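You operate a simulated robot arm through the tools that you are given. There is no shell and no other tool. Be economical: measure what you need, move in short steps, check, and stop when the job is done.

The job below is to be done with a simulated robot arm. You get a single attempt, and the scene is never put back.

TASK
Find the link that drops 40 mV under load and fit the CHECK plate at its cell.
Fine: lever to LOAD, step the white dial till the white meter shows it, leave it there; lever to OFF before you reach over the cells.

Only the result counts: the job must be done as asked and must still hold three seconds after the hand-in. Knocking over, shifting, dropping, spilling or breaking anything else fails it.

THE ROBOT
A 6-joint arm with a two-finger parallel gripper on a trunk, on a base that drives. Base frame: it is fixed to the floor where the robot stands at the start and does not move with it; the origin is under the middle of the robot, x ahead of it, y to its left, z up; the surface under the hand at the start is at about z = 0.8. Lengths are in m, angles in rad, forces in N, time in s.
With the tool pointing down near the work surface it reaches from about 0.36 to 0.82 m from the robot's upright axis, wherever it stands. Its first joint turns from -2.897 to 2.897 rad. Places, roughly: black arched cable (32x9x10 cm) [1.2, -1.6, 0.4]; black bar with a knob [0.5, 1.25, 1.25]; black dial on the grey dial box [0.6, 0.4, 0.9]; black lever on the grey lever box [0.5, 0, 0.9]; blue bar with a knob [0.5, 1.5, 1.25]; blue cover [1.25, -2, 0]; bolt on the black post [0.5, -0.9, 0.9]; bolt on the black seat [0.6, -1.1, 0.9]; bolt on the red seat [0.6, -1, 0.9]; bolt on the white post [0.5, -0.6, 0.9]; green bar with a knob [0.5, 1.75, 1.25]; minus bolt of cell five [0.5, 1.7, 1.2]; minus bolt of cell four [0.5, 1.5, 1.2]; minus bolt of cell six [0.5, 1.9, 1.2]; minus bolt of cell three [0.5, 1.4, 1.2]; minus bolt of cell two [0.5, 1.2, 1.2]. Payload 3.91 kg.
The TCP is the grasp point between the finger pads, 0.03 m short of the fingertips. In the tool frame z runs along the fingers and y along their closing line. Largest opening 0.11 m; finger width 0.02, thickness 0.01; the body of the gripper, 0.048 by 0.112 m, starts 0.055 m behind the TCP.
Orientation is that of the tool frame in the base frame, as a unit quaternion [x, y, z, w]. With the fingers straight down and closing along the base's y, the tool's x points along the base's -x, its y along +y and its z along -z.

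THE INTERFACE
- The arm moves only by the tool drive_tool. Its argument "increments" is a list of rows, each a list of 3 entries, a list of its own where there are three numbers: the shift along the tool's x, y, z in m, then the turn, a rotation vector about the tool's x, y, z in rad, then the gripper command, from -1 (shut) to 1 (fully open), values between in proportion. In form: [[[tx, ty, tz], [wx, wy, wz], claw], ...]. A call has 1 to 10 rows; each row is the pose to reach, as a shift and turn from the pose commanded when the call began, along the tool's axes at that moment. Each row takes 0.2 s and may step no farther than 0.05 m and 0.15 rad from the row before; otherwise, or with a gripper value out of range, the whole call is refused. Where a pose cannot be reached the arm comes as near as it can. A force on the tool above 70 N (or 10 N above the force at the start of the call, whichever is more), or a blocked arm, ends the call early, and 0.2 s more pass. Each finger travels about 0.045 m/s and halts on what it meets, pressing with about 23 N; the grip force reading is that of the motor and also rises with nothing between the fingers. The clock runs only during rows and for 0.2 s after the last one: add rows that repeat a pose to give the fingers time. The reply holds the time, the measured pose of the TCP, the force on the tool along the base axes, the opening and the grip force, in the units named above and with some noise, with the torque about the TCP (base axes, N m) and any sound that the robot's microphone picked up.
- Cameras (640 x 400 px; columns grow to the right, rows downward): "scene" is now at [0.0121, 0.1544, 1.5368]; the picture's right is [-0.12, -0.99, 0.00], its down [-0.51, 0.06, -0.86] and it looks along [0.85, -0.10, -0.51] (base axes); focal length 214 px, centre (320, 200). "wrist" rides on the gripper at [0.077, 0.007, -0.115] in the tool frame; the picture's right is [-0.09, 1.00, 0.00], its down [-0.80, -0.07, -0.59] and it looks along [-0.59, -0.05, 0.80] (tool axes); focal length 270 px, centre (320, 200).
- capture(camera): a new picture of that camera. It takes no simulated time.
- slide_trunk(by): slides the trunk up (or, below 0, down) by that many m; the arm and the scene camera ride with it, the base frame stays. It gives what a move gives, with no picture.
- drive_base(legs): drives the robot by 1 to 6 legs, each [ahead, turn to the left] in m and rad, along the robot's own axes; the way and the turn of a leg run together, so that a leg with both is an arc; at most 1.5 m and 3.142 rad a leg. The arm and the cameras ride along, it lands a little off, and it stops where it bumps. It gives what a move gives.
- aim_head(pan, tilt): turns the head with the scene camera to pan (to the left, within 2.705 rad either way) and tilt (down, from -0.506 to 1.204), counted from straight ahead of the robot. It gives what a move gives.
- point_at(camera, pixels): for up to 12 pixels [column, row] of the newest picture of that camera ("zoom" is the newest enlarged one), the place [x, y, z] in the base frame of the surface seen there, good to about 0.002 m. It takes no simulated time.
- enlarge(camera, box): a new picture of the part [left, top, right, bottom] of that camera's present view, enlarged. It takes no simulated time.
- finish_job(): hands the job in; it is judged then, once.

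Keep the steps short. Do not move on a guess: measure, check each grasp and each placing, and mend mistakes. In all there are 80 turns and 52 pictures (those below and enlarged ones count). Leave the gripper open and the arm clear of the work at the hand-in unless told otherwise, and finish with a single line.

The tools are called after "Request:" as name(argument=value, ...) on one line, values as JSON. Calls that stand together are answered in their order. drive_tool: Moves the arm, as the interface text tells. Its arguments: {"type":"object","properties":{"increments":{"type":"array","items":{"type":"array"}}},"required":["increments"]} The other tools are called the same way: slide_trunk (by) slides the trunk up or down; drive_base (legs) drives the base; aim_head (pan, tilt) turns the head that bears the scene camera; capture (camera) takes a picture; point_at (camera, pixels) gives the place of the surface under pixels of a picture; enlarge (camera, box) takes an enlarged picture of a part of a camera's view; finish_job () hands the job in.

At the start:

```text
time_s: 0.0
position: [0.387, 0.1976, 1.4211]
ee_rot: [0.001, 1.0, 0.0, 0.0]
ft_force: [-0.3, 0.0, 0.3]
ft_torque: [0.0, 0.01, 0.02]
finger_gap: 0.1101
grip_force: 0.1
trunk travel left (down, up): [-0.475, 0.135]
robot x, y, heading: [0.0009, 0.0174, 0.006]
head pan, tilt: [-0.117, 0.536]
```

scene: 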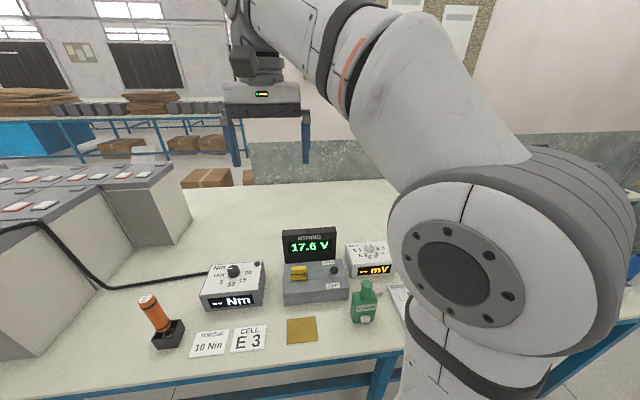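
wrist: 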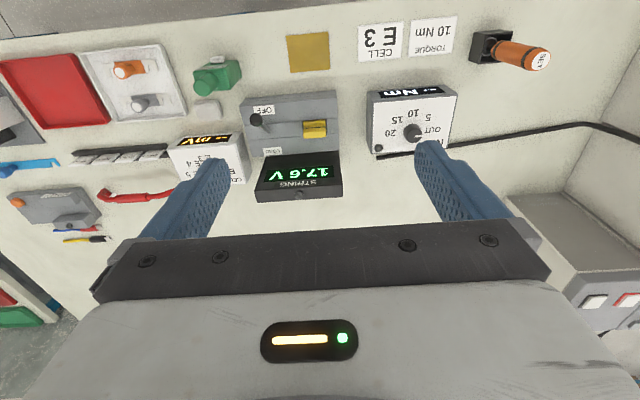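

I see the lever box, white meter box and a string bench on the left. I enlarge both views to read the labels.

Request:
enlarge(camera="scene", box=[180, 210, 420, 360])

Request:
enlarge(camera="wrist", box=[0, 20, 360, 245])

```text
2.67 times, centred on (300, 285) of scene
```

zoom: 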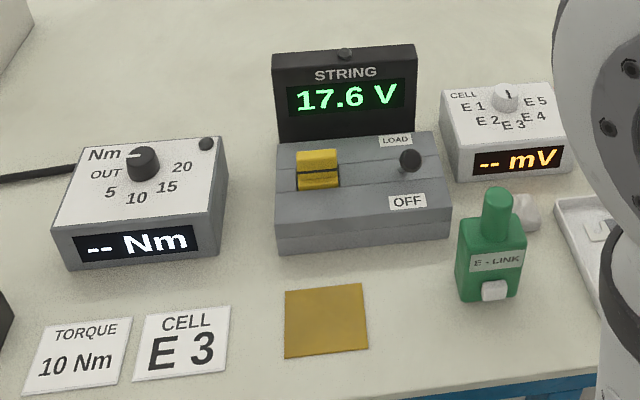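

```text
1.78 times, centred on (180, 132) of wrist
```

zoom: 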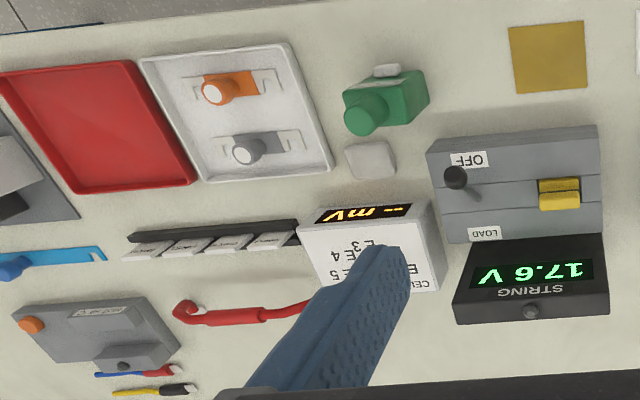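

Request:
enlarge(camera="wrist", box=[60, 125, 220, 225])

Request:
aim_head(pan=0.9, tilt=0.5)

Request:
capture(camera="scene")

```text
4.00 times, centred on (140, 175) of wrist
```

zoom: 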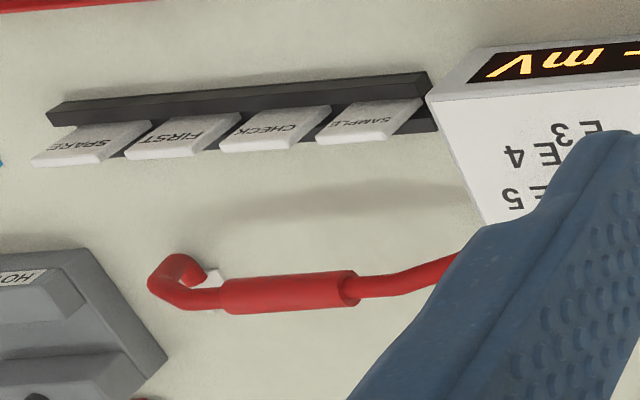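

```text
time_s: 1.3
position: [0.3886, 0.1977, 1.4204]
ee_rot: [0.0, 1.0, 0.0, 0.001]
ft_force: [-0.1, -0.6, -0.1]
ft_torque: [0.03, 0.0, 0.01]
finger_gap: 0.1098
grip_force: 0.0
trunk travel left (down, up): [-0.475, 0.135]
robot x, y, heading: [0.0027, 0.0136, -0.01]
head pan, tilt: [0.901, 0.499]
```

```text
46 pictures are left
```

scene: 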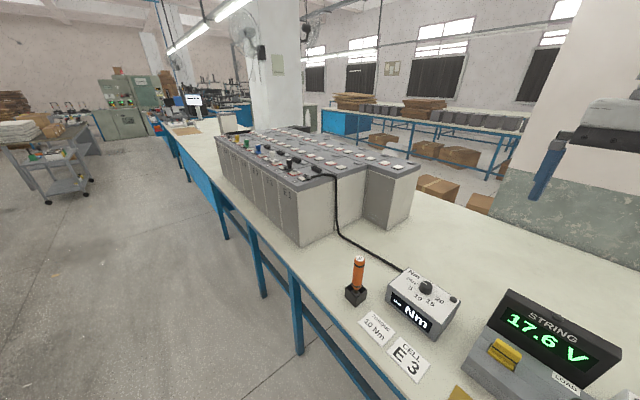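

Request:
enlarge(camera="scene", box=[200, 110, 440, 260])

Request:
aim_head(pan=-0.2, tilt=0.75)

Request:
capture(camera="scene")

```text
2.67 times, centred on (320, 185) of scene
```

zoom: 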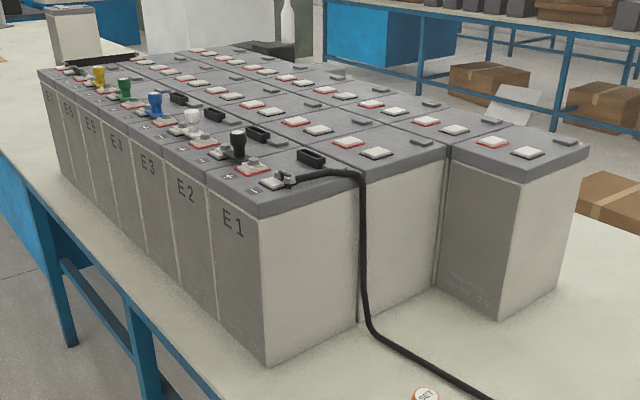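

```text
time_s: 2.6
position: [0.3879, 0.199, 1.4197]
ee_rot: [0.0, 1.0, 0.0, 0.0]
ft_force: [-0.5, 0.1, 0.1]
ft_torque: [0.01, 0.06, 0.0]
finger_gap: 0.1099
grip_force: 0.0
trunk travel left (down, up): [-0.475, 0.135]
robot x, y, heading: [0.0013, 0.0162, 0.001]
head pan, tilt: [-0.201, 0.75]
```

```text
44 pictures are left
```

scene: 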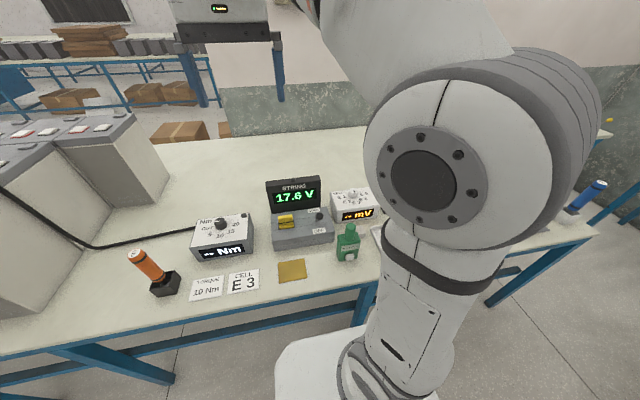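

Request:
enlarge(camera="scene", box=[260, 170, 388, 250])

```text
5.00 times, centred on (324, 210) of scene
```

zoom: 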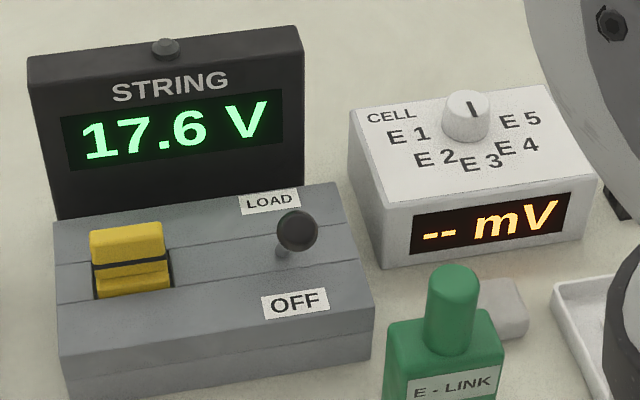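

Request:
point_at(camera="zoom", pixels=[[297, 230], [281, 253], [270, 203], [295, 304], [467, 105], [466, 132], [487, 100], [408, 135], [436, 158], [482, 163], [516, 148], [519, 120]])

Request:
point_at(camera="scene", pixels=[[292, 182], [280, 235], [290, 270], [355, 195], [340, 240]])

```text
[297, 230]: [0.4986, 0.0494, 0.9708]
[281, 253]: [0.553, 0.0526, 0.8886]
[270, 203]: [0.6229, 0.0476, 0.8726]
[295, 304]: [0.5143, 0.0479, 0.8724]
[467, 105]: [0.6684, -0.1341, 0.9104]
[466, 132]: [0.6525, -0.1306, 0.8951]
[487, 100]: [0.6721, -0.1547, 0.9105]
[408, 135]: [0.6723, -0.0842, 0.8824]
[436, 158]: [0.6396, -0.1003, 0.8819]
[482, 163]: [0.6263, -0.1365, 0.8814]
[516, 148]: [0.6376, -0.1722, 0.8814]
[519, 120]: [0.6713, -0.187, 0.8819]
```

```text
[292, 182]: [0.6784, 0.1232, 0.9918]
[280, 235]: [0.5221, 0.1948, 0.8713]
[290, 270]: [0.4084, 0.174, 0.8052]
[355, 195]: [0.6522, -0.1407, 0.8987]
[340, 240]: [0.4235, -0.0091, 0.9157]
```

The lever knob (zoom 297,230) leans to OFF at about (0.50, 0.05, 0.97), with its pivot near x 0.56. I close the gripper and go to the near side of it, staying above.

Request:
drive_tool(increments=[[[-0.008, -0.018, 0.038], [0, 0, 0], -1], [[-0.016, -0.037, 0.076], [0, 0, 0], -1], [[-0.024, -0.056, 0.114], [0, 0, 0], -1], [[-0.032, -0.075, 0.152], [0, 0, 0], -1], [[-0.04, -0.094, 0.19], [0, 0, 0], -1], [[-0.048, -0.113, 0.228], [0, 0, 0], -1], [[-0.056, -0.132, 0.266], [0, 0, 0], -1], [[-0.062, -0.149, 0.3], [0, 0, 0], -1], [[-0.062, -0.149, 0.32], [0, 0, 0], -1]])

Request:
capture(camera="wrist")

```text
time_s: 4.6
position: [0.4487, 0.0501, 1.0985]
ee_rot: [0.0, 1.0, 0.0, 0.0]
ft_force: [0.4, 0.1, 0.5]
ft_torque: [0.01, 0.0, -0.01]
finger_gap: 0.0
grip_force: 22.4
trunk travel left (down, up): [-0.475, 0.135]
robot x, y, heading: [-0.0018, 0.0167, -0.002]
head pan, tilt: [-0.201, 0.75]
```

```text
42 pictures are left
```

wrist: 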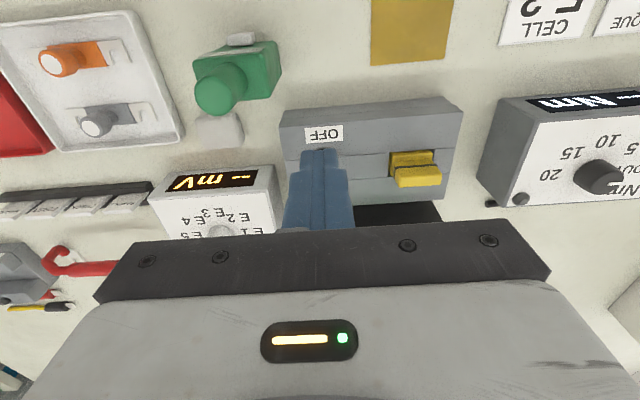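

The fingers are in line with the lever on its near side. I check the bottle's height before going down.

Request:
point_at(camera="wrist", pixels=[[218, 95], [260, 70], [275, 60], [322, 135], [218, 231], [245, 225]])

```text
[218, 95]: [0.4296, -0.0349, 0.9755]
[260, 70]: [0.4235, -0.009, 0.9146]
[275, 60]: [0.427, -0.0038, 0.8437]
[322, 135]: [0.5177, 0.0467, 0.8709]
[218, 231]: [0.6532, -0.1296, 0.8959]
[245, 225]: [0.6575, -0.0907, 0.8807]
```

The bottle tops out at 0.976 and stays clear. Down to z 0.972.

Request:
drive_tool(increments=[[[0, 0, 0.045], [0, 0, 0], -1], [[0, 0, 0.09], [0, 0, 0], -1], [[0, 0, 0.125], [0, 0, 0], -1]])

Request:
drive_tool(increments=[[[-0.02, 0, 0], [0, 0, 0], -1], [[-0.04, 0, 0], [0, 0, 0], -1], [[-0.06, 0, 0], [0, 0, 0], -1], [[-0.08, 0, 0], [0, 0, 0], -1], [[-0.1, 0, 0], [0, 0, 0], -1], [[-0.12, 0, 0], [0, 0, 0], -1]])

Request:
enlarge(camera="scene", box=[220, 150, 420, 275])

```text
time_s: 5.4
position: [0.4503, 0.0483, 0.9747]
ee_rot: [0.0, 1.0, 0.0, 0.0]
ft_force: [-0.7, 0.8, 0.1]
ft_torque: [0.01, 0.0, 0.03]
finger_gap: 0.0002
grip_force: 22.7
trunk travel left (down, up): [-0.475, 0.135]
robot x, y, heading: [0.0033, 0.0172, 0.002]
head pan, tilt: [-0.201, 0.75]
```

```text
time_s: 6.8
position: [0.5723, 0.0499, 0.9747]
ee_rot: [0.0, 1.0, 0.0, -0.001]
ft_force: [-0.7, 0.0, 0.6]
ft_torque: [0.01, 0.02, -0.01]
finger_gap: 0.0
grip_force: 23.3
trunk travel left (down, up): [-0.475, 0.135]
robot x, y, heading: [-0.0005, 0.0121, -0.006]
head pan, tilt: [-0.201, 0.75]
```

```text
3.20 times, centred on (320, 212) of scene
```

zoom: 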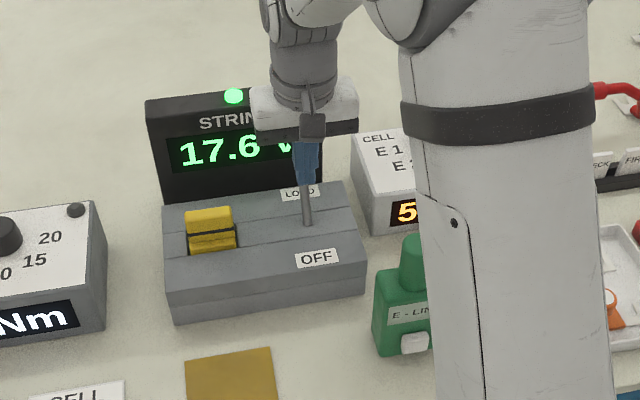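

The lamp is green and the white meter now shows digits beginning with 5. I back off a little, rise, and check from the wrist.

Request:
drive_tool(increments=[[[0.03, 0, -0.03], [0, 0, 0], -1], [[0.03, 0, -0.075], [0, 0, 0], -1], [[0.03, 0.0, -0.12], [0, 0, 0], 0]])

Request:
capture(camera="wrist")

```text
time_s: 7.6
position: [0.5395, 0.0528, 1.0956]
ee_rot: [0.0, 1.0, 0.0, 0.0]
ft_force: [0.6, 0.4, 0.0]
ft_torque: [-0.01, 0.01, 0.02]
finger_gap: 0.033
grip_force: 0.0
trunk travel left (down, up): [-0.475, 0.135]
robot x, y, heading: [-0.002, 0.0132, -0.003]
head pan, tilt: [-0.201, 0.75]
```

```text
40 pictures are left
```

wrist: 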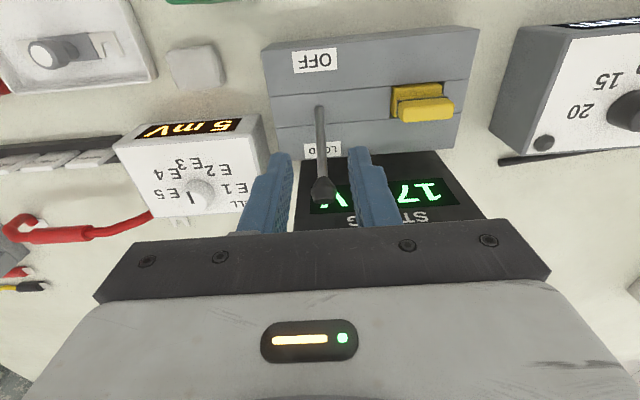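

Request:
enlarge(camera="wrist", box=[110, 110, 270, 220])

```text
3.64 times, centred on (190, 165) of wrist
```

zoom: 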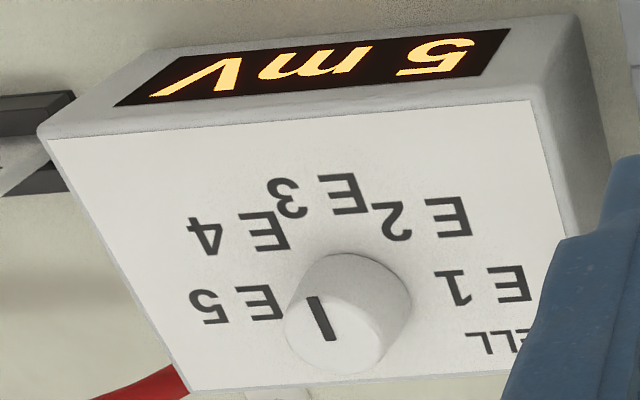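

Request:
point_at(camera="zoom", pixels=[[311, 299], [329, 339], [288, 330], [378, 335], [330, 372], [330, 300], [255, 300], [260, 232], [343, 193], [445, 218], [495, 285]])

```text
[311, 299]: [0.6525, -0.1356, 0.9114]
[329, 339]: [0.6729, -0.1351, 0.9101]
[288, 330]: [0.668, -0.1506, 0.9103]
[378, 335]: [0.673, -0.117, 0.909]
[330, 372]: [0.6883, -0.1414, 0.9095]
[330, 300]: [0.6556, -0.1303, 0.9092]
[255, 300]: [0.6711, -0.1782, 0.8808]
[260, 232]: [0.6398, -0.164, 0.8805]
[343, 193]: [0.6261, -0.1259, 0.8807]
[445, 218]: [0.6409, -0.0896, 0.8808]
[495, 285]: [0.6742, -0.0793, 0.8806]
```

The dial's mark points to E3, which reads 5 mV. The knob centre is (0.670, -0.134) with its top at 0.910. I move above it with the fingers about 0.065 open.

Request:
drive_tool(increments=[[[-0.026, -0.037, 0], [0, 0, 0], 0.2], [[-0.052, -0.074, 0], [0, 0, 0], 0.2], [[-0.078, -0.112, 0], [0, 0, 0], 0.2], [[-0.104, -0.149, 0], [0, 0, 0], 0.2], [[-0.1305, -0.187, 0], [0, 0, 0], 0.2], [[-0.1305, -0.187, 0], [0, 0, 0], 0.2]])

Request:
capture(camera="wrist")

```text
time_s: 9.0
position: [0.6731, -0.1392, 1.0951]
ee_rot: [0.0, 1.0, 0.0, 0.001]
ft_force: [0.6, -0.5, -0.3]
ft_torque: [0.01, 0.02, 0.01]
finger_gap: 0.0657
grip_force: 0.0
trunk travel left (down, up): [-0.475, 0.135]
robot x, y, heading: [0.0013, 0.0167, -0.002]
head pan, tilt: [-0.201, 0.75]
```

```text
38 pictures are left
```

wrist: 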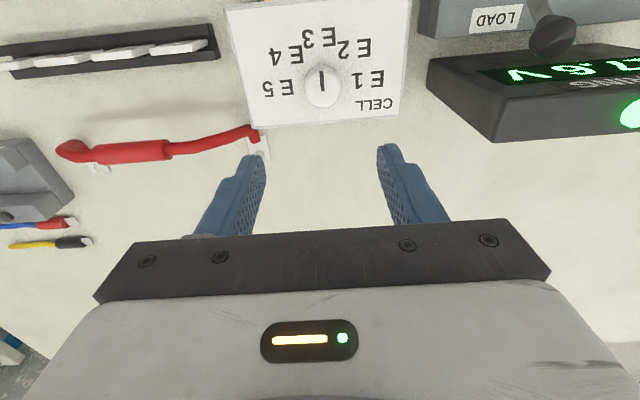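

Centred within a few millimetres. Down around the knob, then close.

Request:
drive_tool(increments=[[[0.001, 0.003, 0.045], [0, 0, 0], 0.2], [[0.001, 0.003, 0.09], [0, 0, 0], 0.2], [[0.001, 0.003, 0.135], [0, 0, 0], 0.2], [[0.001, 0.003, 0.175], [0, 0, 0], 0.2], [[0.001, 0.003, 0.175], [0, 0, 0], -0.4], [[0.001, 0.003, 0.175], [0, 0, 0], -0.7], [[0.001, 0.003, 0.175], [0, 0, 0], -0.7]])

```text
time_s: 10.6
position: [0.6698, -0.1365, 0.9201]
ee_rot: [0.0, 1.0, 0.0, 0.0]
ft_force: [-1.4, -18.5, -1.5]
ft_torque: [-0.94, -0.32, -0.06]
finger_gap: 0.0405
grip_force: 44.9
trunk travel left (down, up): [-0.475, 0.135]
robot x, y, heading: [-0.0031, 0.0143, -0.004]
head pan, tilt: [-0.201, 0.75]
```

The force of -18 N in y says the tool is a few mm too far to +y. I shift -y by 3 mm and close again.

Request:
drive_tool(increments=[[[0, -0.003, 0], [0, 0, 0], -0.4], [[0, -0.003, 0], [0, 0, 0], -0.5], [[0, -0.003, 0], [0, 0, 0], -0.6], [[0, -0.003, 0], [0, 0, 0], -0.6]])

```text
time_s: 11.6
position: [0.6688, -0.1366, 0.92]
ee_rot: [-0.001, 1.0, 0.0, 0.0]
ft_force: [1.2, -0.4, 0.6]
ft_torque: [0.34, -0.34, 0.03]
finger_gap: 0.0402
grip_force: 44.9
trunk travel left (down, up): [-0.475, 0.135]
robot x, y, heading: [0.0011, 0.0148, -0.002]
head pan, tilt: [-0.201, 0.75]
```

Gripped at 0.040, balanced. I turn 45° clockwise from above, to E2.

Request:
drive_tool(increments=[[[0, 0, 0], [0, 0, 0.14], -0.6], [[0, 0, 0], [0, 0, 0.28], -0.6], [[0, 0, 0], [0, 0, 0.42], -0.6], [[0, 0, 0], [0, 0, 0.56], -0.6], [[0, 0, 0], [0, 0, 0.7], -0.6], [[0, 0, 0], [0, 0, 0.785], -0.6]])

Request:
capture(camera="wrist")

```text
time_s: 13.0
position: [0.6708, -0.1339, 0.9195]
ee_rot: [0.383, 0.924, -0.001, 0.0]
ft_force: [3.3, 25.5, -4.1]
ft_torque: [1.56, 0.64, 0.05]
finger_gap: 0.0401
grip_force: 45.5
trunk travel left (down, up): [-0.475, 0.135]
robot x, y, heading: [0.0016, 0.0166, -0.001]
head pan, tilt: [-0.201, 0.75]
```

```text
37 pictures are left
```

wrist: 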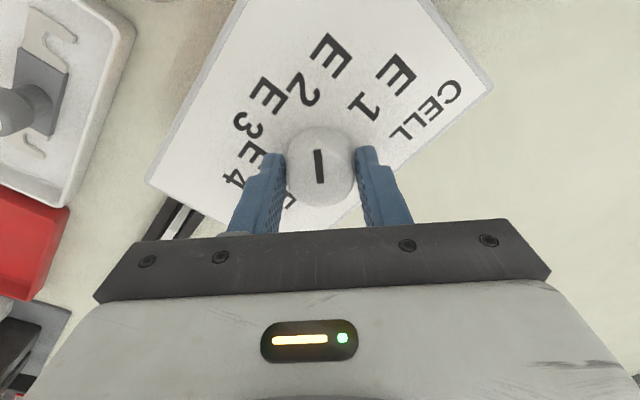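

The mark now points at E2. I read the meter with the scene camera.

Request:
enlarge(camera="scene", box=[280, 160, 440, 260])

```text
4.00 times, centred on (360, 210) of scene
```

zoom: 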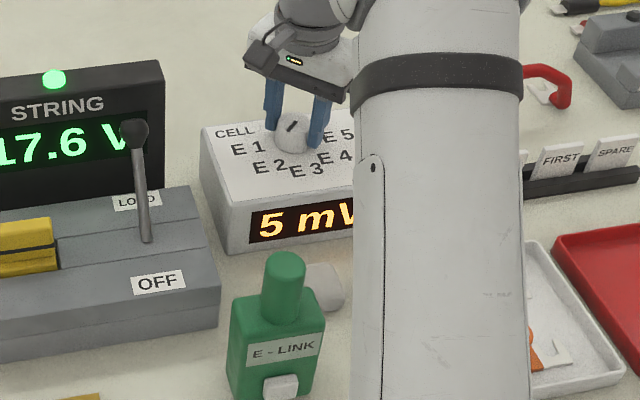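

The meter is readable from here: 5 mV at E2. Another 45° to E1.

Request:
drive_tool(increments=[[[0.001, 0.0015, 0], [0, 0, 0.14], -0.6], [[0.001, 0.0015, 0], [0, 0, 0.28], -0.6], [[0.001, 0.0015, 0], [0, 0, 0.42], -0.6], [[0.001, 0.0015, 0], [0, 0, 0.56], -0.6], [[0.001, 0.0015, 0], [0, 0, 0.7], -0.6], [[0.001, 0.0015, 0], [0, 0, 0.785], -0.6], [[0.001, 0.0015, 0], [0, 0, 0.785], -0.6]])

Request:
enlarge(camera="scene", box=[280, 160, 440, 260])

```text
time_s: 14.6
position: [0.673, -0.133, 0.9202]
ee_rot: [0.708, 0.706, 0.0, 0.002]
ft_force: [19.9, 21.8, 4.5]
ft_torque: [0.91, -0.72, 0.19]
finger_gap: 0.0404
grip_force: 44.6
trunk travel left (down, up): [-0.475, 0.135]
robot x, y, heading: [-0.001, 0.0153, 0.001]
head pan, tilt: [-0.201, 0.75]
```

```text
4.00 times, centred on (360, 210) of scene
```

zoom: 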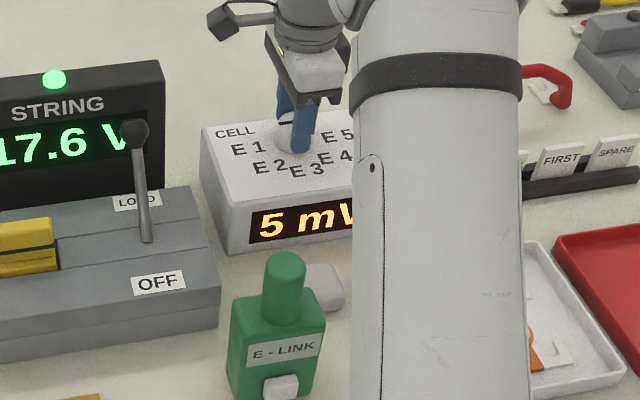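

E1 also reads 5 mV. So E4 and E5 remain; I turn back counter-clockwise 135° in two parts, to E4.

Request:
drive_tool(increments=[[[0.001, 0.002, 0], [0, 0, -0.145], -0.6], [[0.001, 0.002, 0], [0, 0, -0.29], -0.6], [[0.001, 0.002, 0], [0, 0, -0.435], -0.6], [[0.001, 0.002, 0], [0, 0, -0.58], -0.6], [[0.001, 0.002, 0], [0, 0, -0.725], -0.6], [[0.001, 0.002, 0], [0, 0, -0.87], -0.6], [[0.001, 0.002, 0], [0, 0, -1.015], -0.6], [[0.001, 0.002, 0], [0, 0, -1.16], -0.6], [[0.001, 0.002, 0], [0, 0, -1.305], -0.6], [[0.001, 0.002, 0], [0, 0, -1.45], -0.6]])

Request:
drive_tool(increments=[[[0, 0, 0], [0, 0, -0.145], -0.6], [[0, 0, 0], [0, 0, -0.29], -0.6], [[0, 0, 0], [0, 0, -0.435], -0.6], [[0, 0, 0], [0, 0, -0.58], -0.6], [[0, 0, 0], [0, 0, -0.725], -0.6], [[0, 0, 0], [0, 0, -0.87], -0.6], [[0, 0, 0], [0, 0, -0.906], -0.6]])

Request:
enlarge(camera="scene", box=[280, 160, 440, 260])

```text
time_s: 16.8
position: [0.6699, -0.1365, 0.9207]
ee_rot: [0.059, 0.998, 0.0, -0.001]
ft_force: [-15.4, 1.0, 2.0]
ft_torque: [-0.08, 0.92, 0.04]
finger_gap: 0.0401
grip_force: 45.0
trunk travel left (down, up): [-0.475, 0.135]
robot x, y, heading: [-0.0012, 0.0145, -0.001]
head pan, tilt: [-0.201, 0.75]
```

```text
time_s: 18.4
position: [0.6707, -0.1377, 0.9198]
ee_rot: [-0.383, 0.924, 0.0, 0.0]
ft_force: [-22.6, -17.6, -13.1]
ft_torque: [-0.64, 0.71, 0.02]
finger_gap: 0.0408
grip_force: 45.1
trunk travel left (down, up): [-0.475, 0.135]
robot x, y, heading: [0.0008, 0.0158, 0.003]
head pan, tilt: [-0.201, 0.75]
```

```text
4.00 times, centred on (360, 210) of scene
```

zoom: 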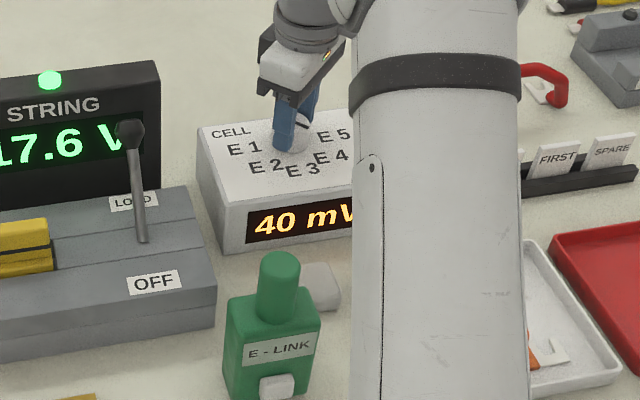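

The meter shows 40 mV. I release, rise and verify the mark.

Request:
drive_tool(increments=[[[0, 0, 0], [0, 0, 0], 0.2], [[0, 0, 0], [0, 0, 0], 0.2], [[0, 0, 0], [0, 0, 0], 0.2], [[0, 0, -0.045], [0, 0, 0], 0.2], [[0, 0, -0.09], [0, 0, 0], 0.2], [[0, 0, -0.135], [0, 0, 0], 0.2], [[0, 0, -0.175], [0, 0, 0], 0.2]])

Request:
capture(camera="wrist")

```text
time_s: 20.0
position: [0.6704, -0.1343, 1.096]
ee_rot: [-0.384, 0.923, 0.0, 0.001]
ft_force: [0.8, 0.1, 0.5]
ft_torque: [0.01, -0.02, 0.01]
finger_gap: 0.0659
grip_force: 0.1
trunk travel left (down, up): [-0.475, 0.135]
robot x, y, heading: [-0.0019, 0.0123, 0.0]
head pan, tilt: [-0.201, 0.75]
```

```text
33 pictures are left
```

wrist: 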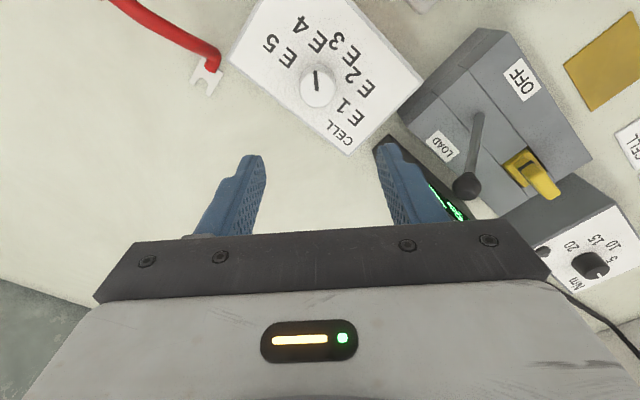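

The mark points at E4. Next the lever: I go back to the pose from which it was well seen, squaring the tool.

Request:
drive_tool(increments=[[[-0.0065, 0.037, 0], [0, 0, 0.131], 0.0], [[-0.013, 0.074, 0], [0, 0, 0.262], 0.0], [[-0.0195, 0.111, 0], [0, 0, 0.393], 0.0], [[-0.026, 0.149, 0], [0, 0, 0.524], 0.0], [[-0.0325, 0.186, 0], [0, 0, 0.655], 0.0], [[-0.039, 0.223, 0], [0, 0, 0.785], 0.0]])

Request:
capture(camera="wrist")

Request:
point_at(camera="wrist", pixels=[[322, 190], [322, 182], [320, 150], [300, 150], [300, 200], [310, 170], [297, 225], [320, 115]])

```text
time_s: 21.4
position: [0.5425, 0.0488, 1.0987]
ee_rot: [0.0, 1.0, 0.0, 0.0]
ft_force: [0.7, 0.1, -0.5]
ft_torque: [0.0, -0.01, -0.01]
finger_gap: 0.0551
grip_force: 0.0
trunk travel left (down, up): [-0.475, 0.135]
robot x, y, heading: [0.001, 0.0128, 0.005]
head pan, tilt: [-0.201, 0.75]
```

```text
32 pictures are left
```

wrist: 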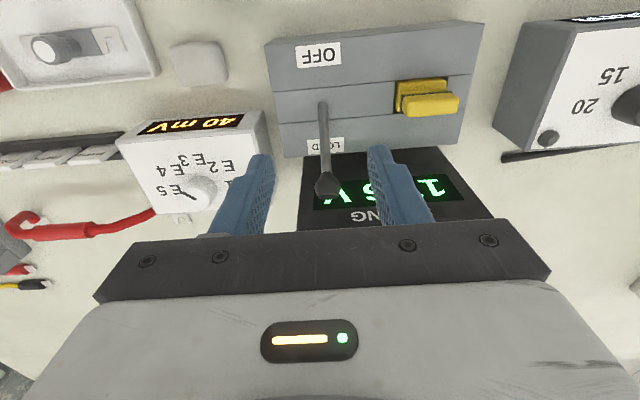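

```text
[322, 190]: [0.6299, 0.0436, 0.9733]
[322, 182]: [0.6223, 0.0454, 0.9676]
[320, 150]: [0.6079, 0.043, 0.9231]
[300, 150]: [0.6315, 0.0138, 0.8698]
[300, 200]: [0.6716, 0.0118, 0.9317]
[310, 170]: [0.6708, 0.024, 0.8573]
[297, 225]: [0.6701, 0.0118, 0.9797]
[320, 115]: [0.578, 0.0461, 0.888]
```

The lever knob is at (0.628, 0.046, 0.967) and the STRING panel face is at x 0.670, too tight to push from behind. So I will pinch the knob and swing it over. Move above, then down.

Request:
drive_tool(increments=[[[-0.044, -0.002, 0], [0, 0, 0], 0.0], [[-0.087, -0.003, 0], [0, 0, 0], 0.0], [[-0.087, -0.003, 0.045], [0, 0, 0], 0.0], [[-0.087, -0.003, 0.09], [0, 0, 0], 0.0], [[-0.087, -0.003, 0.13], [0, 0, 0], 0.0], [[-0.087, -0.003, 0.13], [0, 0, 0], -0.4], [[-0.087, -0.003, 0.13], [0, 0, 0], -0.7], [[-0.087, -0.003, 0.13], [0, 0, 0], -0.7]])

```text
time_s: 23.2
position: [0.6268, 0.0492, 0.9676]
ee_rot: [-0.001, 1.0, 0.0, 0.0]
ft_force: [-0.4, -7.1, 0.3]
ft_torque: [-0.13, 0.02, -0.06]
finger_gap: 0.0313
grip_force: 44.9
trunk travel left (down, up): [-0.475, 0.135]
robot x, y, heading: [-0.0013, 0.016, 0.001]
head pan, tilt: [-0.201, 0.75]
```

Gripped at 0.031. I swing it along its arc to x 0.50.

Request:
drive_tool(increments=[[[0.02, -0.001, -0.009], [0, 0, 0], -0.7], [[0.04, -0.001, -0.014], [0, 0, 0], -0.7], [[0.06, -0.001, -0.016], [0, 0, 0], -0.7], [[0.08, -0.001, -0.014], [0, 0, 0], -0.7], [[0.1, -0.001, -0.009], [0, 0, 0], -0.7], [[0.123, -0.001, 0.001], [0, 0, 0], -0.7]])

Request:
enlarge(camera="scene", box=[220, 150, 420, 275])

```text
time_s: 24.6
position: [0.5059, 0.0463, 0.9646]
ee_rot: [-0.001, 1.0, 0.001, 0.0]
ft_force: [-0.5, 0.0, 0.7]
ft_torque: [-0.01, 0.01, 0.03]
finger_gap: 0.0167
grip_force: 0.0
trunk travel left (down, up): [-0.475, 0.135]
robot x, y, heading: [0.0016, 0.014, -0.0]
head pan, tilt: [-0.201, 0.75]
```

```text
3.20 times, centred on (320, 212) of scene
```

zoom: 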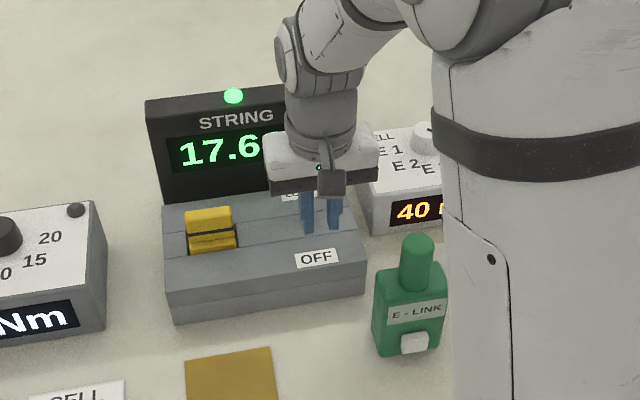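

The knob slipped and the lamp is still green, so the lever is still at LOAD. I rise and turn the tool 90° so that one thin finger can go behind the knob.

Request:
drive_tool(increments=[[[0, 0, -0.045], [0, 0, 0.0], 0.1], [[0, 0, -0.09], [0, 0, 0.145], 0.1], [[0, 0, -0.135], [0, 0, 0.29], 0.1], [[-0.03, 0, -0.135], [0, 0, 0.435], 0.1], [[-0.06, 0, -0.135], [0, 0, 0.58], 0.1], [[-0.09, 0, -0.135], [0, 0, 0.725], 0.1], [[-0.117, 0, -0.135], [0, 0, 0.87], 0.1], [[-0.117, 0, -0.135], [0, 0, 1.015], 0.1], [[-0.117, 0, -0.135], [0, 0, 1.16], 0.1], [[-0.117, 0, -0.135], [0, 0, 1.305], 0.1]])

Request:
drive_tool(increments=[[[0, 0, 0], [0, 0, 0.133], 0.1], [[0, 0, 0], [0, 0, 0.2658], 0.1]])

Request:
capture(camera="wrist")

```text
time_s: 26.8
position: [0.6228, 0.0452, 1.0999]
ee_rot: [0.607, 0.795, 0.0, 0.0]
ft_force: [-0.3, 0.5, -0.8]
ft_torque: [0.04, -0.03, 0.01]
finger_gap: 0.0606
grip_force: 0.0
trunk travel left (down, up): [-0.475, 0.135]
robot x, y, heading: [-0.0017, 0.0115, -0.002]
head pan, tilt: [-0.201, 0.75]
```

```text
time_s: 27.4
position: [0.6238, 0.0454, 1.0994]
ee_rot: [0.707, 0.707, 0.0, -0.001]
ft_force: [-0.2, 1.5, -0.8]
ft_torque: [-0.03, 0.01, 0.01]
finger_gap: 0.0606
grip_force: 0.1
trunk travel left (down, up): [-0.475, 0.135]
robot x, y, heading: [0.0005, 0.0152, -0.004]
head pan, tilt: [-0.201, 0.75]
```

```text
30 pictures are left
```

wrist: 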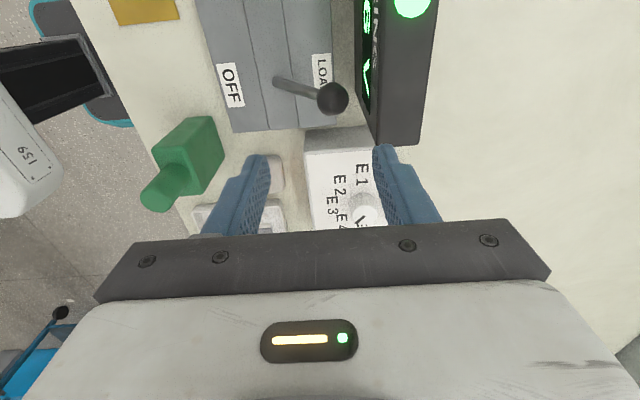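

Request:
point_at(camera="wrist", pixels=[[333, 98], [345, 98], [322, 98], [376, 140], [385, 135], [410, 5], [395, 70]])

```text
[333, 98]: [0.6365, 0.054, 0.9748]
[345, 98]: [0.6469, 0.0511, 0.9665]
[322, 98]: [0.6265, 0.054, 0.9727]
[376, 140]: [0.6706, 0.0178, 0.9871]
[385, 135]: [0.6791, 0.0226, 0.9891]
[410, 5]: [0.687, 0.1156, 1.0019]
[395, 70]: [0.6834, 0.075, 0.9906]
```

Knob back is at x≈0.649 and the panel face at 0.6705. The 0.01 finger fits with its inner face at 0.655. I go down to z 0.975 and close.

Request:
drive_tool(increments=[[[0, 0.0015, 0.04], [0, 0, 0], 0.1], [[0, 0.0015, 0.08], [0, 0, 0], 0.1], [[0, 0.0015, 0.1], [0, 0, 0], 0.1], [[0, 0.0015, 0.11], [0, 0, 0], 0.1], [[0, 0.0015, 0.123], [0, 0, 0], 0.1]])

Request:
capture(camera="wrist")

```text
time_s: 28.6
position: [0.625, 0.047, 0.9759]
ee_rot: [0.706, 0.708, 0.001, -0.001]
ft_force: [0.6, -0.2, 0.0]
ft_torque: [0.01, -0.01, -0.03]
finger_gap: 0.0605
grip_force: 0.0
trunk travel left (down, up): [-0.475, 0.135]
robot x, y, heading: [0.004, 0.0173, 0.005]
head pan, tilt: [-0.201, 0.75]
```

```text
29 pictures are left
```

wrist: 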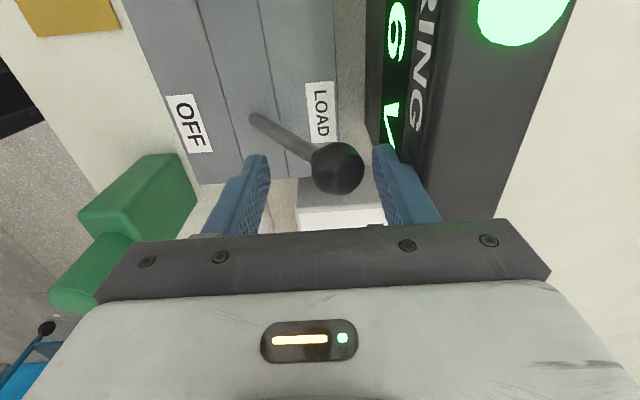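

The finger is behind the knob, touching nothing. I pull towards -x.

Request:
drive_tool(increments=[[[0, -0.02, 0], [0, 0, 0], 0.1], [[0, -0.04, 0], [0, 0, 0], 0.1], [[0, -0.06, 0], [0, 0, 0], 0.1], [[0, -0.08, 0], [0, 0, 0], 0.1], [[0, -0.1, 0], [0, 0, 0], 0.1], [[0, -0.12, 0], [0, 0, 0], 0.1], [[0, -0.135, 0], [0, 0, 0], 0.1]])

Request:
enlarge(camera="scene", box=[220, 150, 420, 275])

```text
time_s: 30.2
position: [0.4909, 0.0445, 0.9768]
ee_rot: [0.706, 0.708, 0.001, 0.001]
ft_force: [9.3, 0.8, 7.5]
ft_torque: [0.05, -0.48, 0.0]
finger_gap: 0.0651
grip_force: 4.4
trunk travel left (down, up): [-0.475, 0.135]
robot x, y, heading: [0.0005, 0.0125, 0.003]
head pan, tilt: [-0.201, 0.75]
```

```text
3.20 times, centred on (320, 212) of scene
```

zoom: 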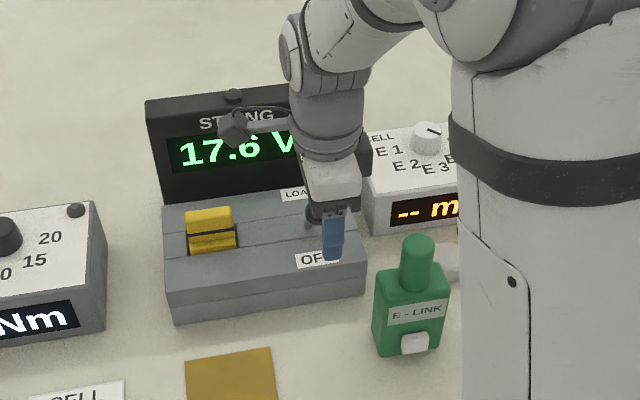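

The lamp is out, the meter shows "--", so the lever is OFF. I ease off, rise and square the tool again, heading for the plate rack.

Request:
drive_tool(increments=[[[0, 0.005, 0], [0, 0, 0], 0.1], [[0, 0.005, -0.045], [0, 0, 0], 0.1], [[0, 0.005, -0.09], [0, 0, 0], 0.1], [[0, 0.005, -0.135], [0, 0, 0], 0.1], [[0, 0.005, -0.18], [0, 0, -0.14], 0.1], [[-0.03, 0.005, -0.18], [0, 0, -0.28], 0.1], [[-0.06, 0.005, -0.18], [0, 0, -0.42], 0.1], [[-0.1, 0.005, -0.18], [0, 0, -0.56], 0.1], [[-0.14, 0.005, -0.18], [0, 0, -0.7], 0.1], [[-0.18, 0.005, -0.18], [0, 0, -0.84], 0.1]])

Request:
drive_tool(increments=[[[0.02, -0.02, 0], [0, 0, -0.14], 0.1], [[0.04, -0.04, 0], [0, 0, -0.28], 0.1], [[0.06, -0.06, 0], [0, 0, -0.42], 0.1], [[0.06, -0.1, 0], [0, 0, -0.56], 0.1], [[0.06, -0.12, 0], [0, 0, -0.7], 0.1], [[0.06, -0.12, 0], [0, 0, -0.7308], 0.1]])

Request:
capture(camera="wrist")

```text
time_s: 32.4
position: [0.4951, -0.1359, 1.1562]
ee_rot: [0.356, 0.935, 0.0, 0.0]
ft_force: [1.6, -0.2, 1.0]
ft_torque: [0.04, 0.0, 0.01]
finger_gap: 0.0604
grip_force: 0.0
trunk travel left (down, up): [-0.475, 0.135]
robot x, y, heading: [0.0012, 0.0125, 0.0]
head pan, tilt: [-0.201, 0.75]
```

```text
time_s: 33.8
position: [0.3708, -0.1851, 1.1566]
ee_rot: [-0.002, 1.0, 0.0, -0.001]
ft_force: [-0.2, 0.0, -0.1]
ft_torque: [-0.02, 0.02, -0.03]
finger_gap: 0.0606
grip_force: 0.0
trunk travel left (down, up): [-0.475, 0.135]
robot x, y, heading: [0.0011, 0.0172, 0.001]
head pan, tilt: [-0.201, 0.75]
```

```text
27 pictures are left
```

wrist: 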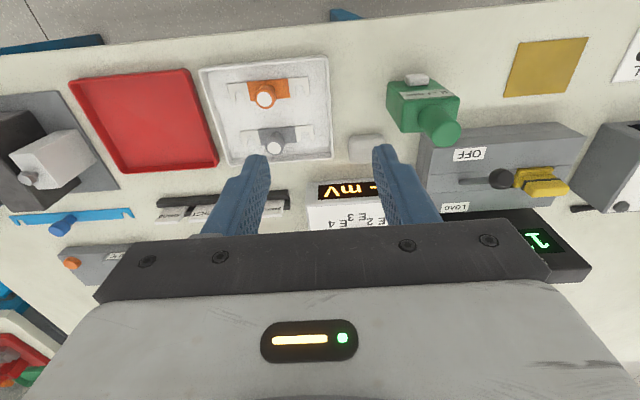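

Request:
drive_tool(increments=[[[-0.025, -0.04, 0], [0, 0, 0], 0.1], [[-0.05, -0.08, 0], [0, 0, 0], 0.1], [[-0.075, -0.12, 0], [0, 0, 0], 0.1], [[-0.1, -0.155, 0], [0, 0, 0], 0.1]])

Request:
capture(camera="wrist")

Request:
capture(camera="scene")

```text
time_s: 34.8
position: [0.4712, -0.3408, 1.1545]
ee_rot: [-0.001, 1.0, 0.002, -0.001]
ft_force: [-0.3, -0.2, -0.9]
ft_torque: [0.02, 0.01, 0.01]
finger_gap: 0.0607
grip_force: 0.0
trunk travel left (down, up): [-0.475, 0.135]
robot x, y, heading: [0.0008, 0.0123, -0.0]
head pan, tilt: [-0.201, 0.75]
```

```text
26 pictures are left
```

wrist: 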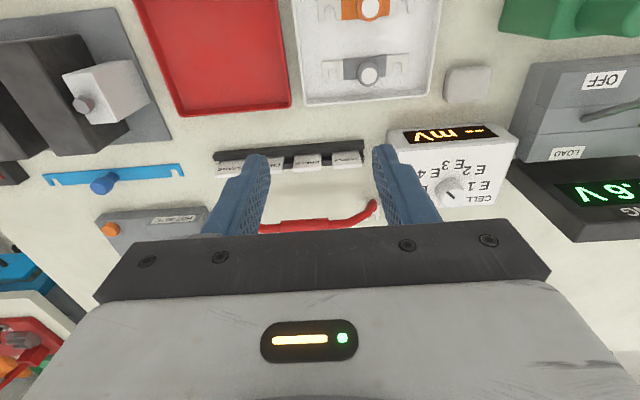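

```text
25 pictures are left
```

scene: 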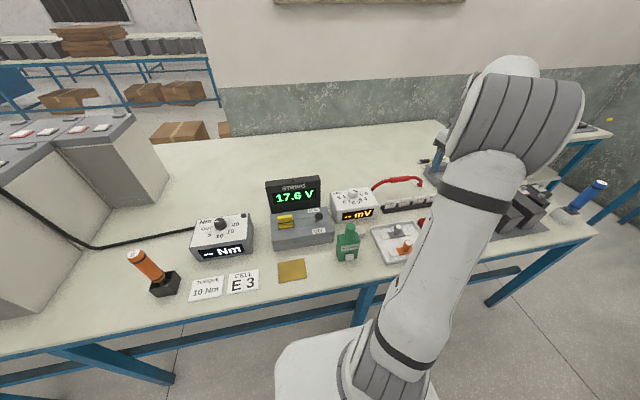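

Request:
enlarge(camera="scene", box=[360, 165, 456, 225])

Request:
enlarge(camera="wrist", box=[200, 125, 400, 250])

```text
6.67 times, centred on (408, 195) of scene
```

zoom: 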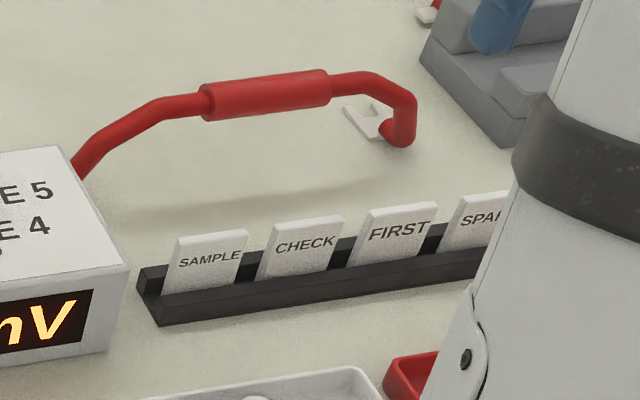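

```text
3.20 times, centred on (300, 188) of wrist
```

zoom: 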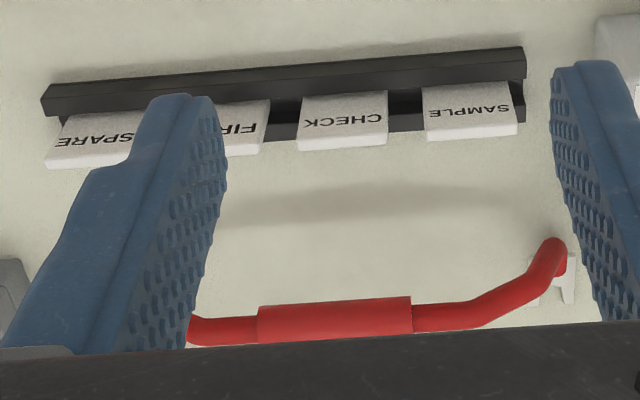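

Request:
point_at(camera="zoom", pixels=[[308, 100], [380, 95], [300, 145], [384, 140], [343, 97], [343, 141], [343, 150], [290, 75], [335, 320], [560, 245], [210, 325], [424, 130]])

Request:
point_at(camera="scene", pixels=[[402, 205], [405, 199], [407, 197], [414, 199], [398, 208], [398, 178], [421, 180]])

```text
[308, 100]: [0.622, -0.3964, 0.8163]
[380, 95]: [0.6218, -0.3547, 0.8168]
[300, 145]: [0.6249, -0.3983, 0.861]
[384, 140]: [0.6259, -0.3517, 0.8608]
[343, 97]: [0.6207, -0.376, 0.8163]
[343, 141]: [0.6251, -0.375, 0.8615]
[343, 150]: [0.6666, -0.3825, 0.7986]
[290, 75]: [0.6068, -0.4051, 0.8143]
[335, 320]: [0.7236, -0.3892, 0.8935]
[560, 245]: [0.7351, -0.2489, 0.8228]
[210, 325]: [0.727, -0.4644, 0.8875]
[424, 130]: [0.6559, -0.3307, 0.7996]
```

```text
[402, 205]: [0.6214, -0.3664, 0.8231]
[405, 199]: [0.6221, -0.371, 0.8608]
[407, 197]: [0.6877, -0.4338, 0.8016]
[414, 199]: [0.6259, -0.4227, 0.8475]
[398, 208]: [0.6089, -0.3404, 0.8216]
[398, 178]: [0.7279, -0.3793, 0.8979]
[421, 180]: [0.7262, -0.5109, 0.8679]
```

CHECK plate: face x≈0.623, y -0.397…-0.353, top z 0.861, leaning slightly. It must be gripped front-to-back, so I turn the tool 90° and go above it.

Request:
drive_tool(increments=[[[-0.02, 0, 0], [0, 0, 0.145], 0.1], [[-0.04, -0.005, 0], [0, 0, 0.29], 0.1], [[-0.06, -0.01, 0], [0, 0, 0.435], 0.1], [[-0.08, -0.015, 0], [0, 0, 0.58], 0.0], [[-0.1, -0.02, 0], [0, 0, 0.725], 0.0], [[-0.12, -0.025, 0.0], [0, 0, 0.87], 0.0], [[-0.135, -0.03, 0.03], [0, 0, 1.015], 0.0], [[-0.145, -0.034, 0.06], [0, 0, 1.16], 0.0], [[-0.154, -0.034, 0.09], [0, 0, 1.305], 0.0], [[-0.154, -0.034, 0.12], [0, 0, 1.45], 0.0]])

Request:
drive_tool(increments=[[[0, 0, 0.02], [0, 0, 0.1208], -0.2], [[0, 0, 0.04], [0, 0, 0.1208], -0.2], [[0, 0, 0.05], [0, 0, 0.1208], -0.2]])

Request:
capture(camera="wrist")

```text
time_s: 37.0
position: [0.6251, -0.3724, 1.0346]
ee_rot: [0.664, 0.748, 0.0, -0.001]
ft_force: [0.2, 0.4, -0.8]
ft_torque: [0.02, -0.02, 0.0]
finger_gap: 0.0549
grip_force: 0.0
trunk travel left (down, up): [-0.475, 0.135]
robot x, y, heading: [0.001, 0.0156, 0.003]
head pan, tilt: [-0.201, 0.75]
```

```text
time_s: 37.8
position: [0.6245, -0.371, 0.9869]
ee_rot: [0.707, 0.707, 0.0, 0.0]
ft_force: [-0.4, 0.2, -1.1]
ft_torque: [-0.03, 0.0, -0.01]
finger_gap: 0.0439
grip_force: 0.0
trunk travel left (down, up): [-0.475, 0.135]
robot x, y, heading: [-0.0011, 0.0164, 0.0]
head pan, tilt: [-0.201, 0.75]
```

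```text
22 pictures are left
```

wrist: 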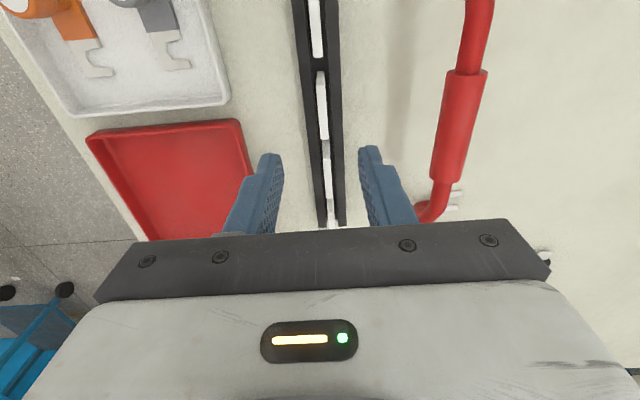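

Request:
point_at(camera="wrist", pixels=[[321, 85], [322, 105], [324, 125], [318, 105], [327, 105], [335, 105], [311, 105], [345, 150], [460, 130]])

```text
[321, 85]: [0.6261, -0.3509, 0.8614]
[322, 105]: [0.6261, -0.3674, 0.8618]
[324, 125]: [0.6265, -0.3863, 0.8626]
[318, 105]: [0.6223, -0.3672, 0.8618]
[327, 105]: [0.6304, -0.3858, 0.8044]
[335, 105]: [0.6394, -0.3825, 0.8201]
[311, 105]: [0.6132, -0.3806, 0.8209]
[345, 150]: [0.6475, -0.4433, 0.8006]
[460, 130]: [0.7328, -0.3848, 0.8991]
```

Plate top centre is (0.626, -0.375, 0.862); the rack walls are at 0.820. Down to TCP z 0.857 and close.

Request:
drive_tool(increments=[[[-0.003, 0.0015, 0.045], [0, 0, 0], -0.2], [[-0.003, 0.0015, 0.09], [0, 0, 0], -0.2], [[-0.003, 0.0015, 0.115], [0, 0, 0], -0.2], [[-0.003, 0.0015, 0.129], [0, 0, 0], -0.2], [[-0.003, 0.0015, 0.129], [0, 0, 0], -0.6], [[-0.003, 0.0015, 0.129], [0, 0, 0], -1], [[-0.003, 0.0015, 0.129], [0, 0, 0], -1], [[-0.003, 0.0015, 0.129], [0, 0, 0], -1]])

```text
time_s: 39.6
position: [0.628, -0.3749, 0.8572]
ee_rot: [0.707, 0.707, 0.0, -0.001]
ft_force: [-1.0, 0.6, -0.2]
ft_torque: [0.0, 0.03, -0.02]
finger_gap: 0.0071
grip_force: 23.1
trunk travel left (down, up): [-0.475, 0.135]
robot x, y, heading: [-0.0006, 0.0142, 0.003]
head pan, tilt: [-0.201, 0.75]
```

Gripped, 7 mm thick. Lift straight up.

Request:
drive_tool(increments=[[[0, 0, -0.02], [0, 0, 0], -1], [[0, 0, -0.045], [0, 0, 0], -1], [[0, 0, -0.09], [0, 0, 0], -1], [[0, 0, -0.135], [0, 0, 0], -1], [[0, 0, -0.18], [0, 0, 0], -1], [[0, 0, -0.225], [0, 0, 0], -1], [[0, 0, -0.27], [0, 0, 0], -1], [[0, 0, -0.315], [0, 0, 0], -1], [[0, 0, -0.36], [0, 0, 0], -1]])

Request:
capture(camera="wrist")

```text
time_s: 41.6
position: [0.6186, -0.3693, 1.213]
ee_rot: [0.707, 0.707, -0.001, -0.001]
ft_force: [0.2, 0.9, -0.6]
ft_torque: [-0.02, 0.04, 0.02]
finger_gap: 0.0072
grip_force: 22.8
out of reach, approached as far as the arm can: row 9
trunk travel left (down, up): [-0.475, 0.135]
robot x, y, heading: [-0.0013, 0.0146, 0.002]
head pan, tilt: [-0.201, 0.75]
```

```text
21 pictures are left
```

wrist: 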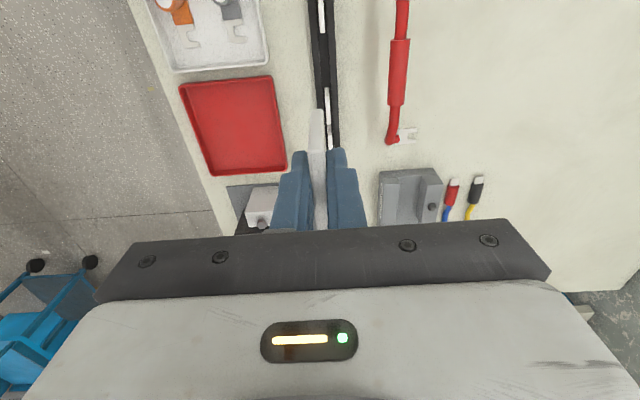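

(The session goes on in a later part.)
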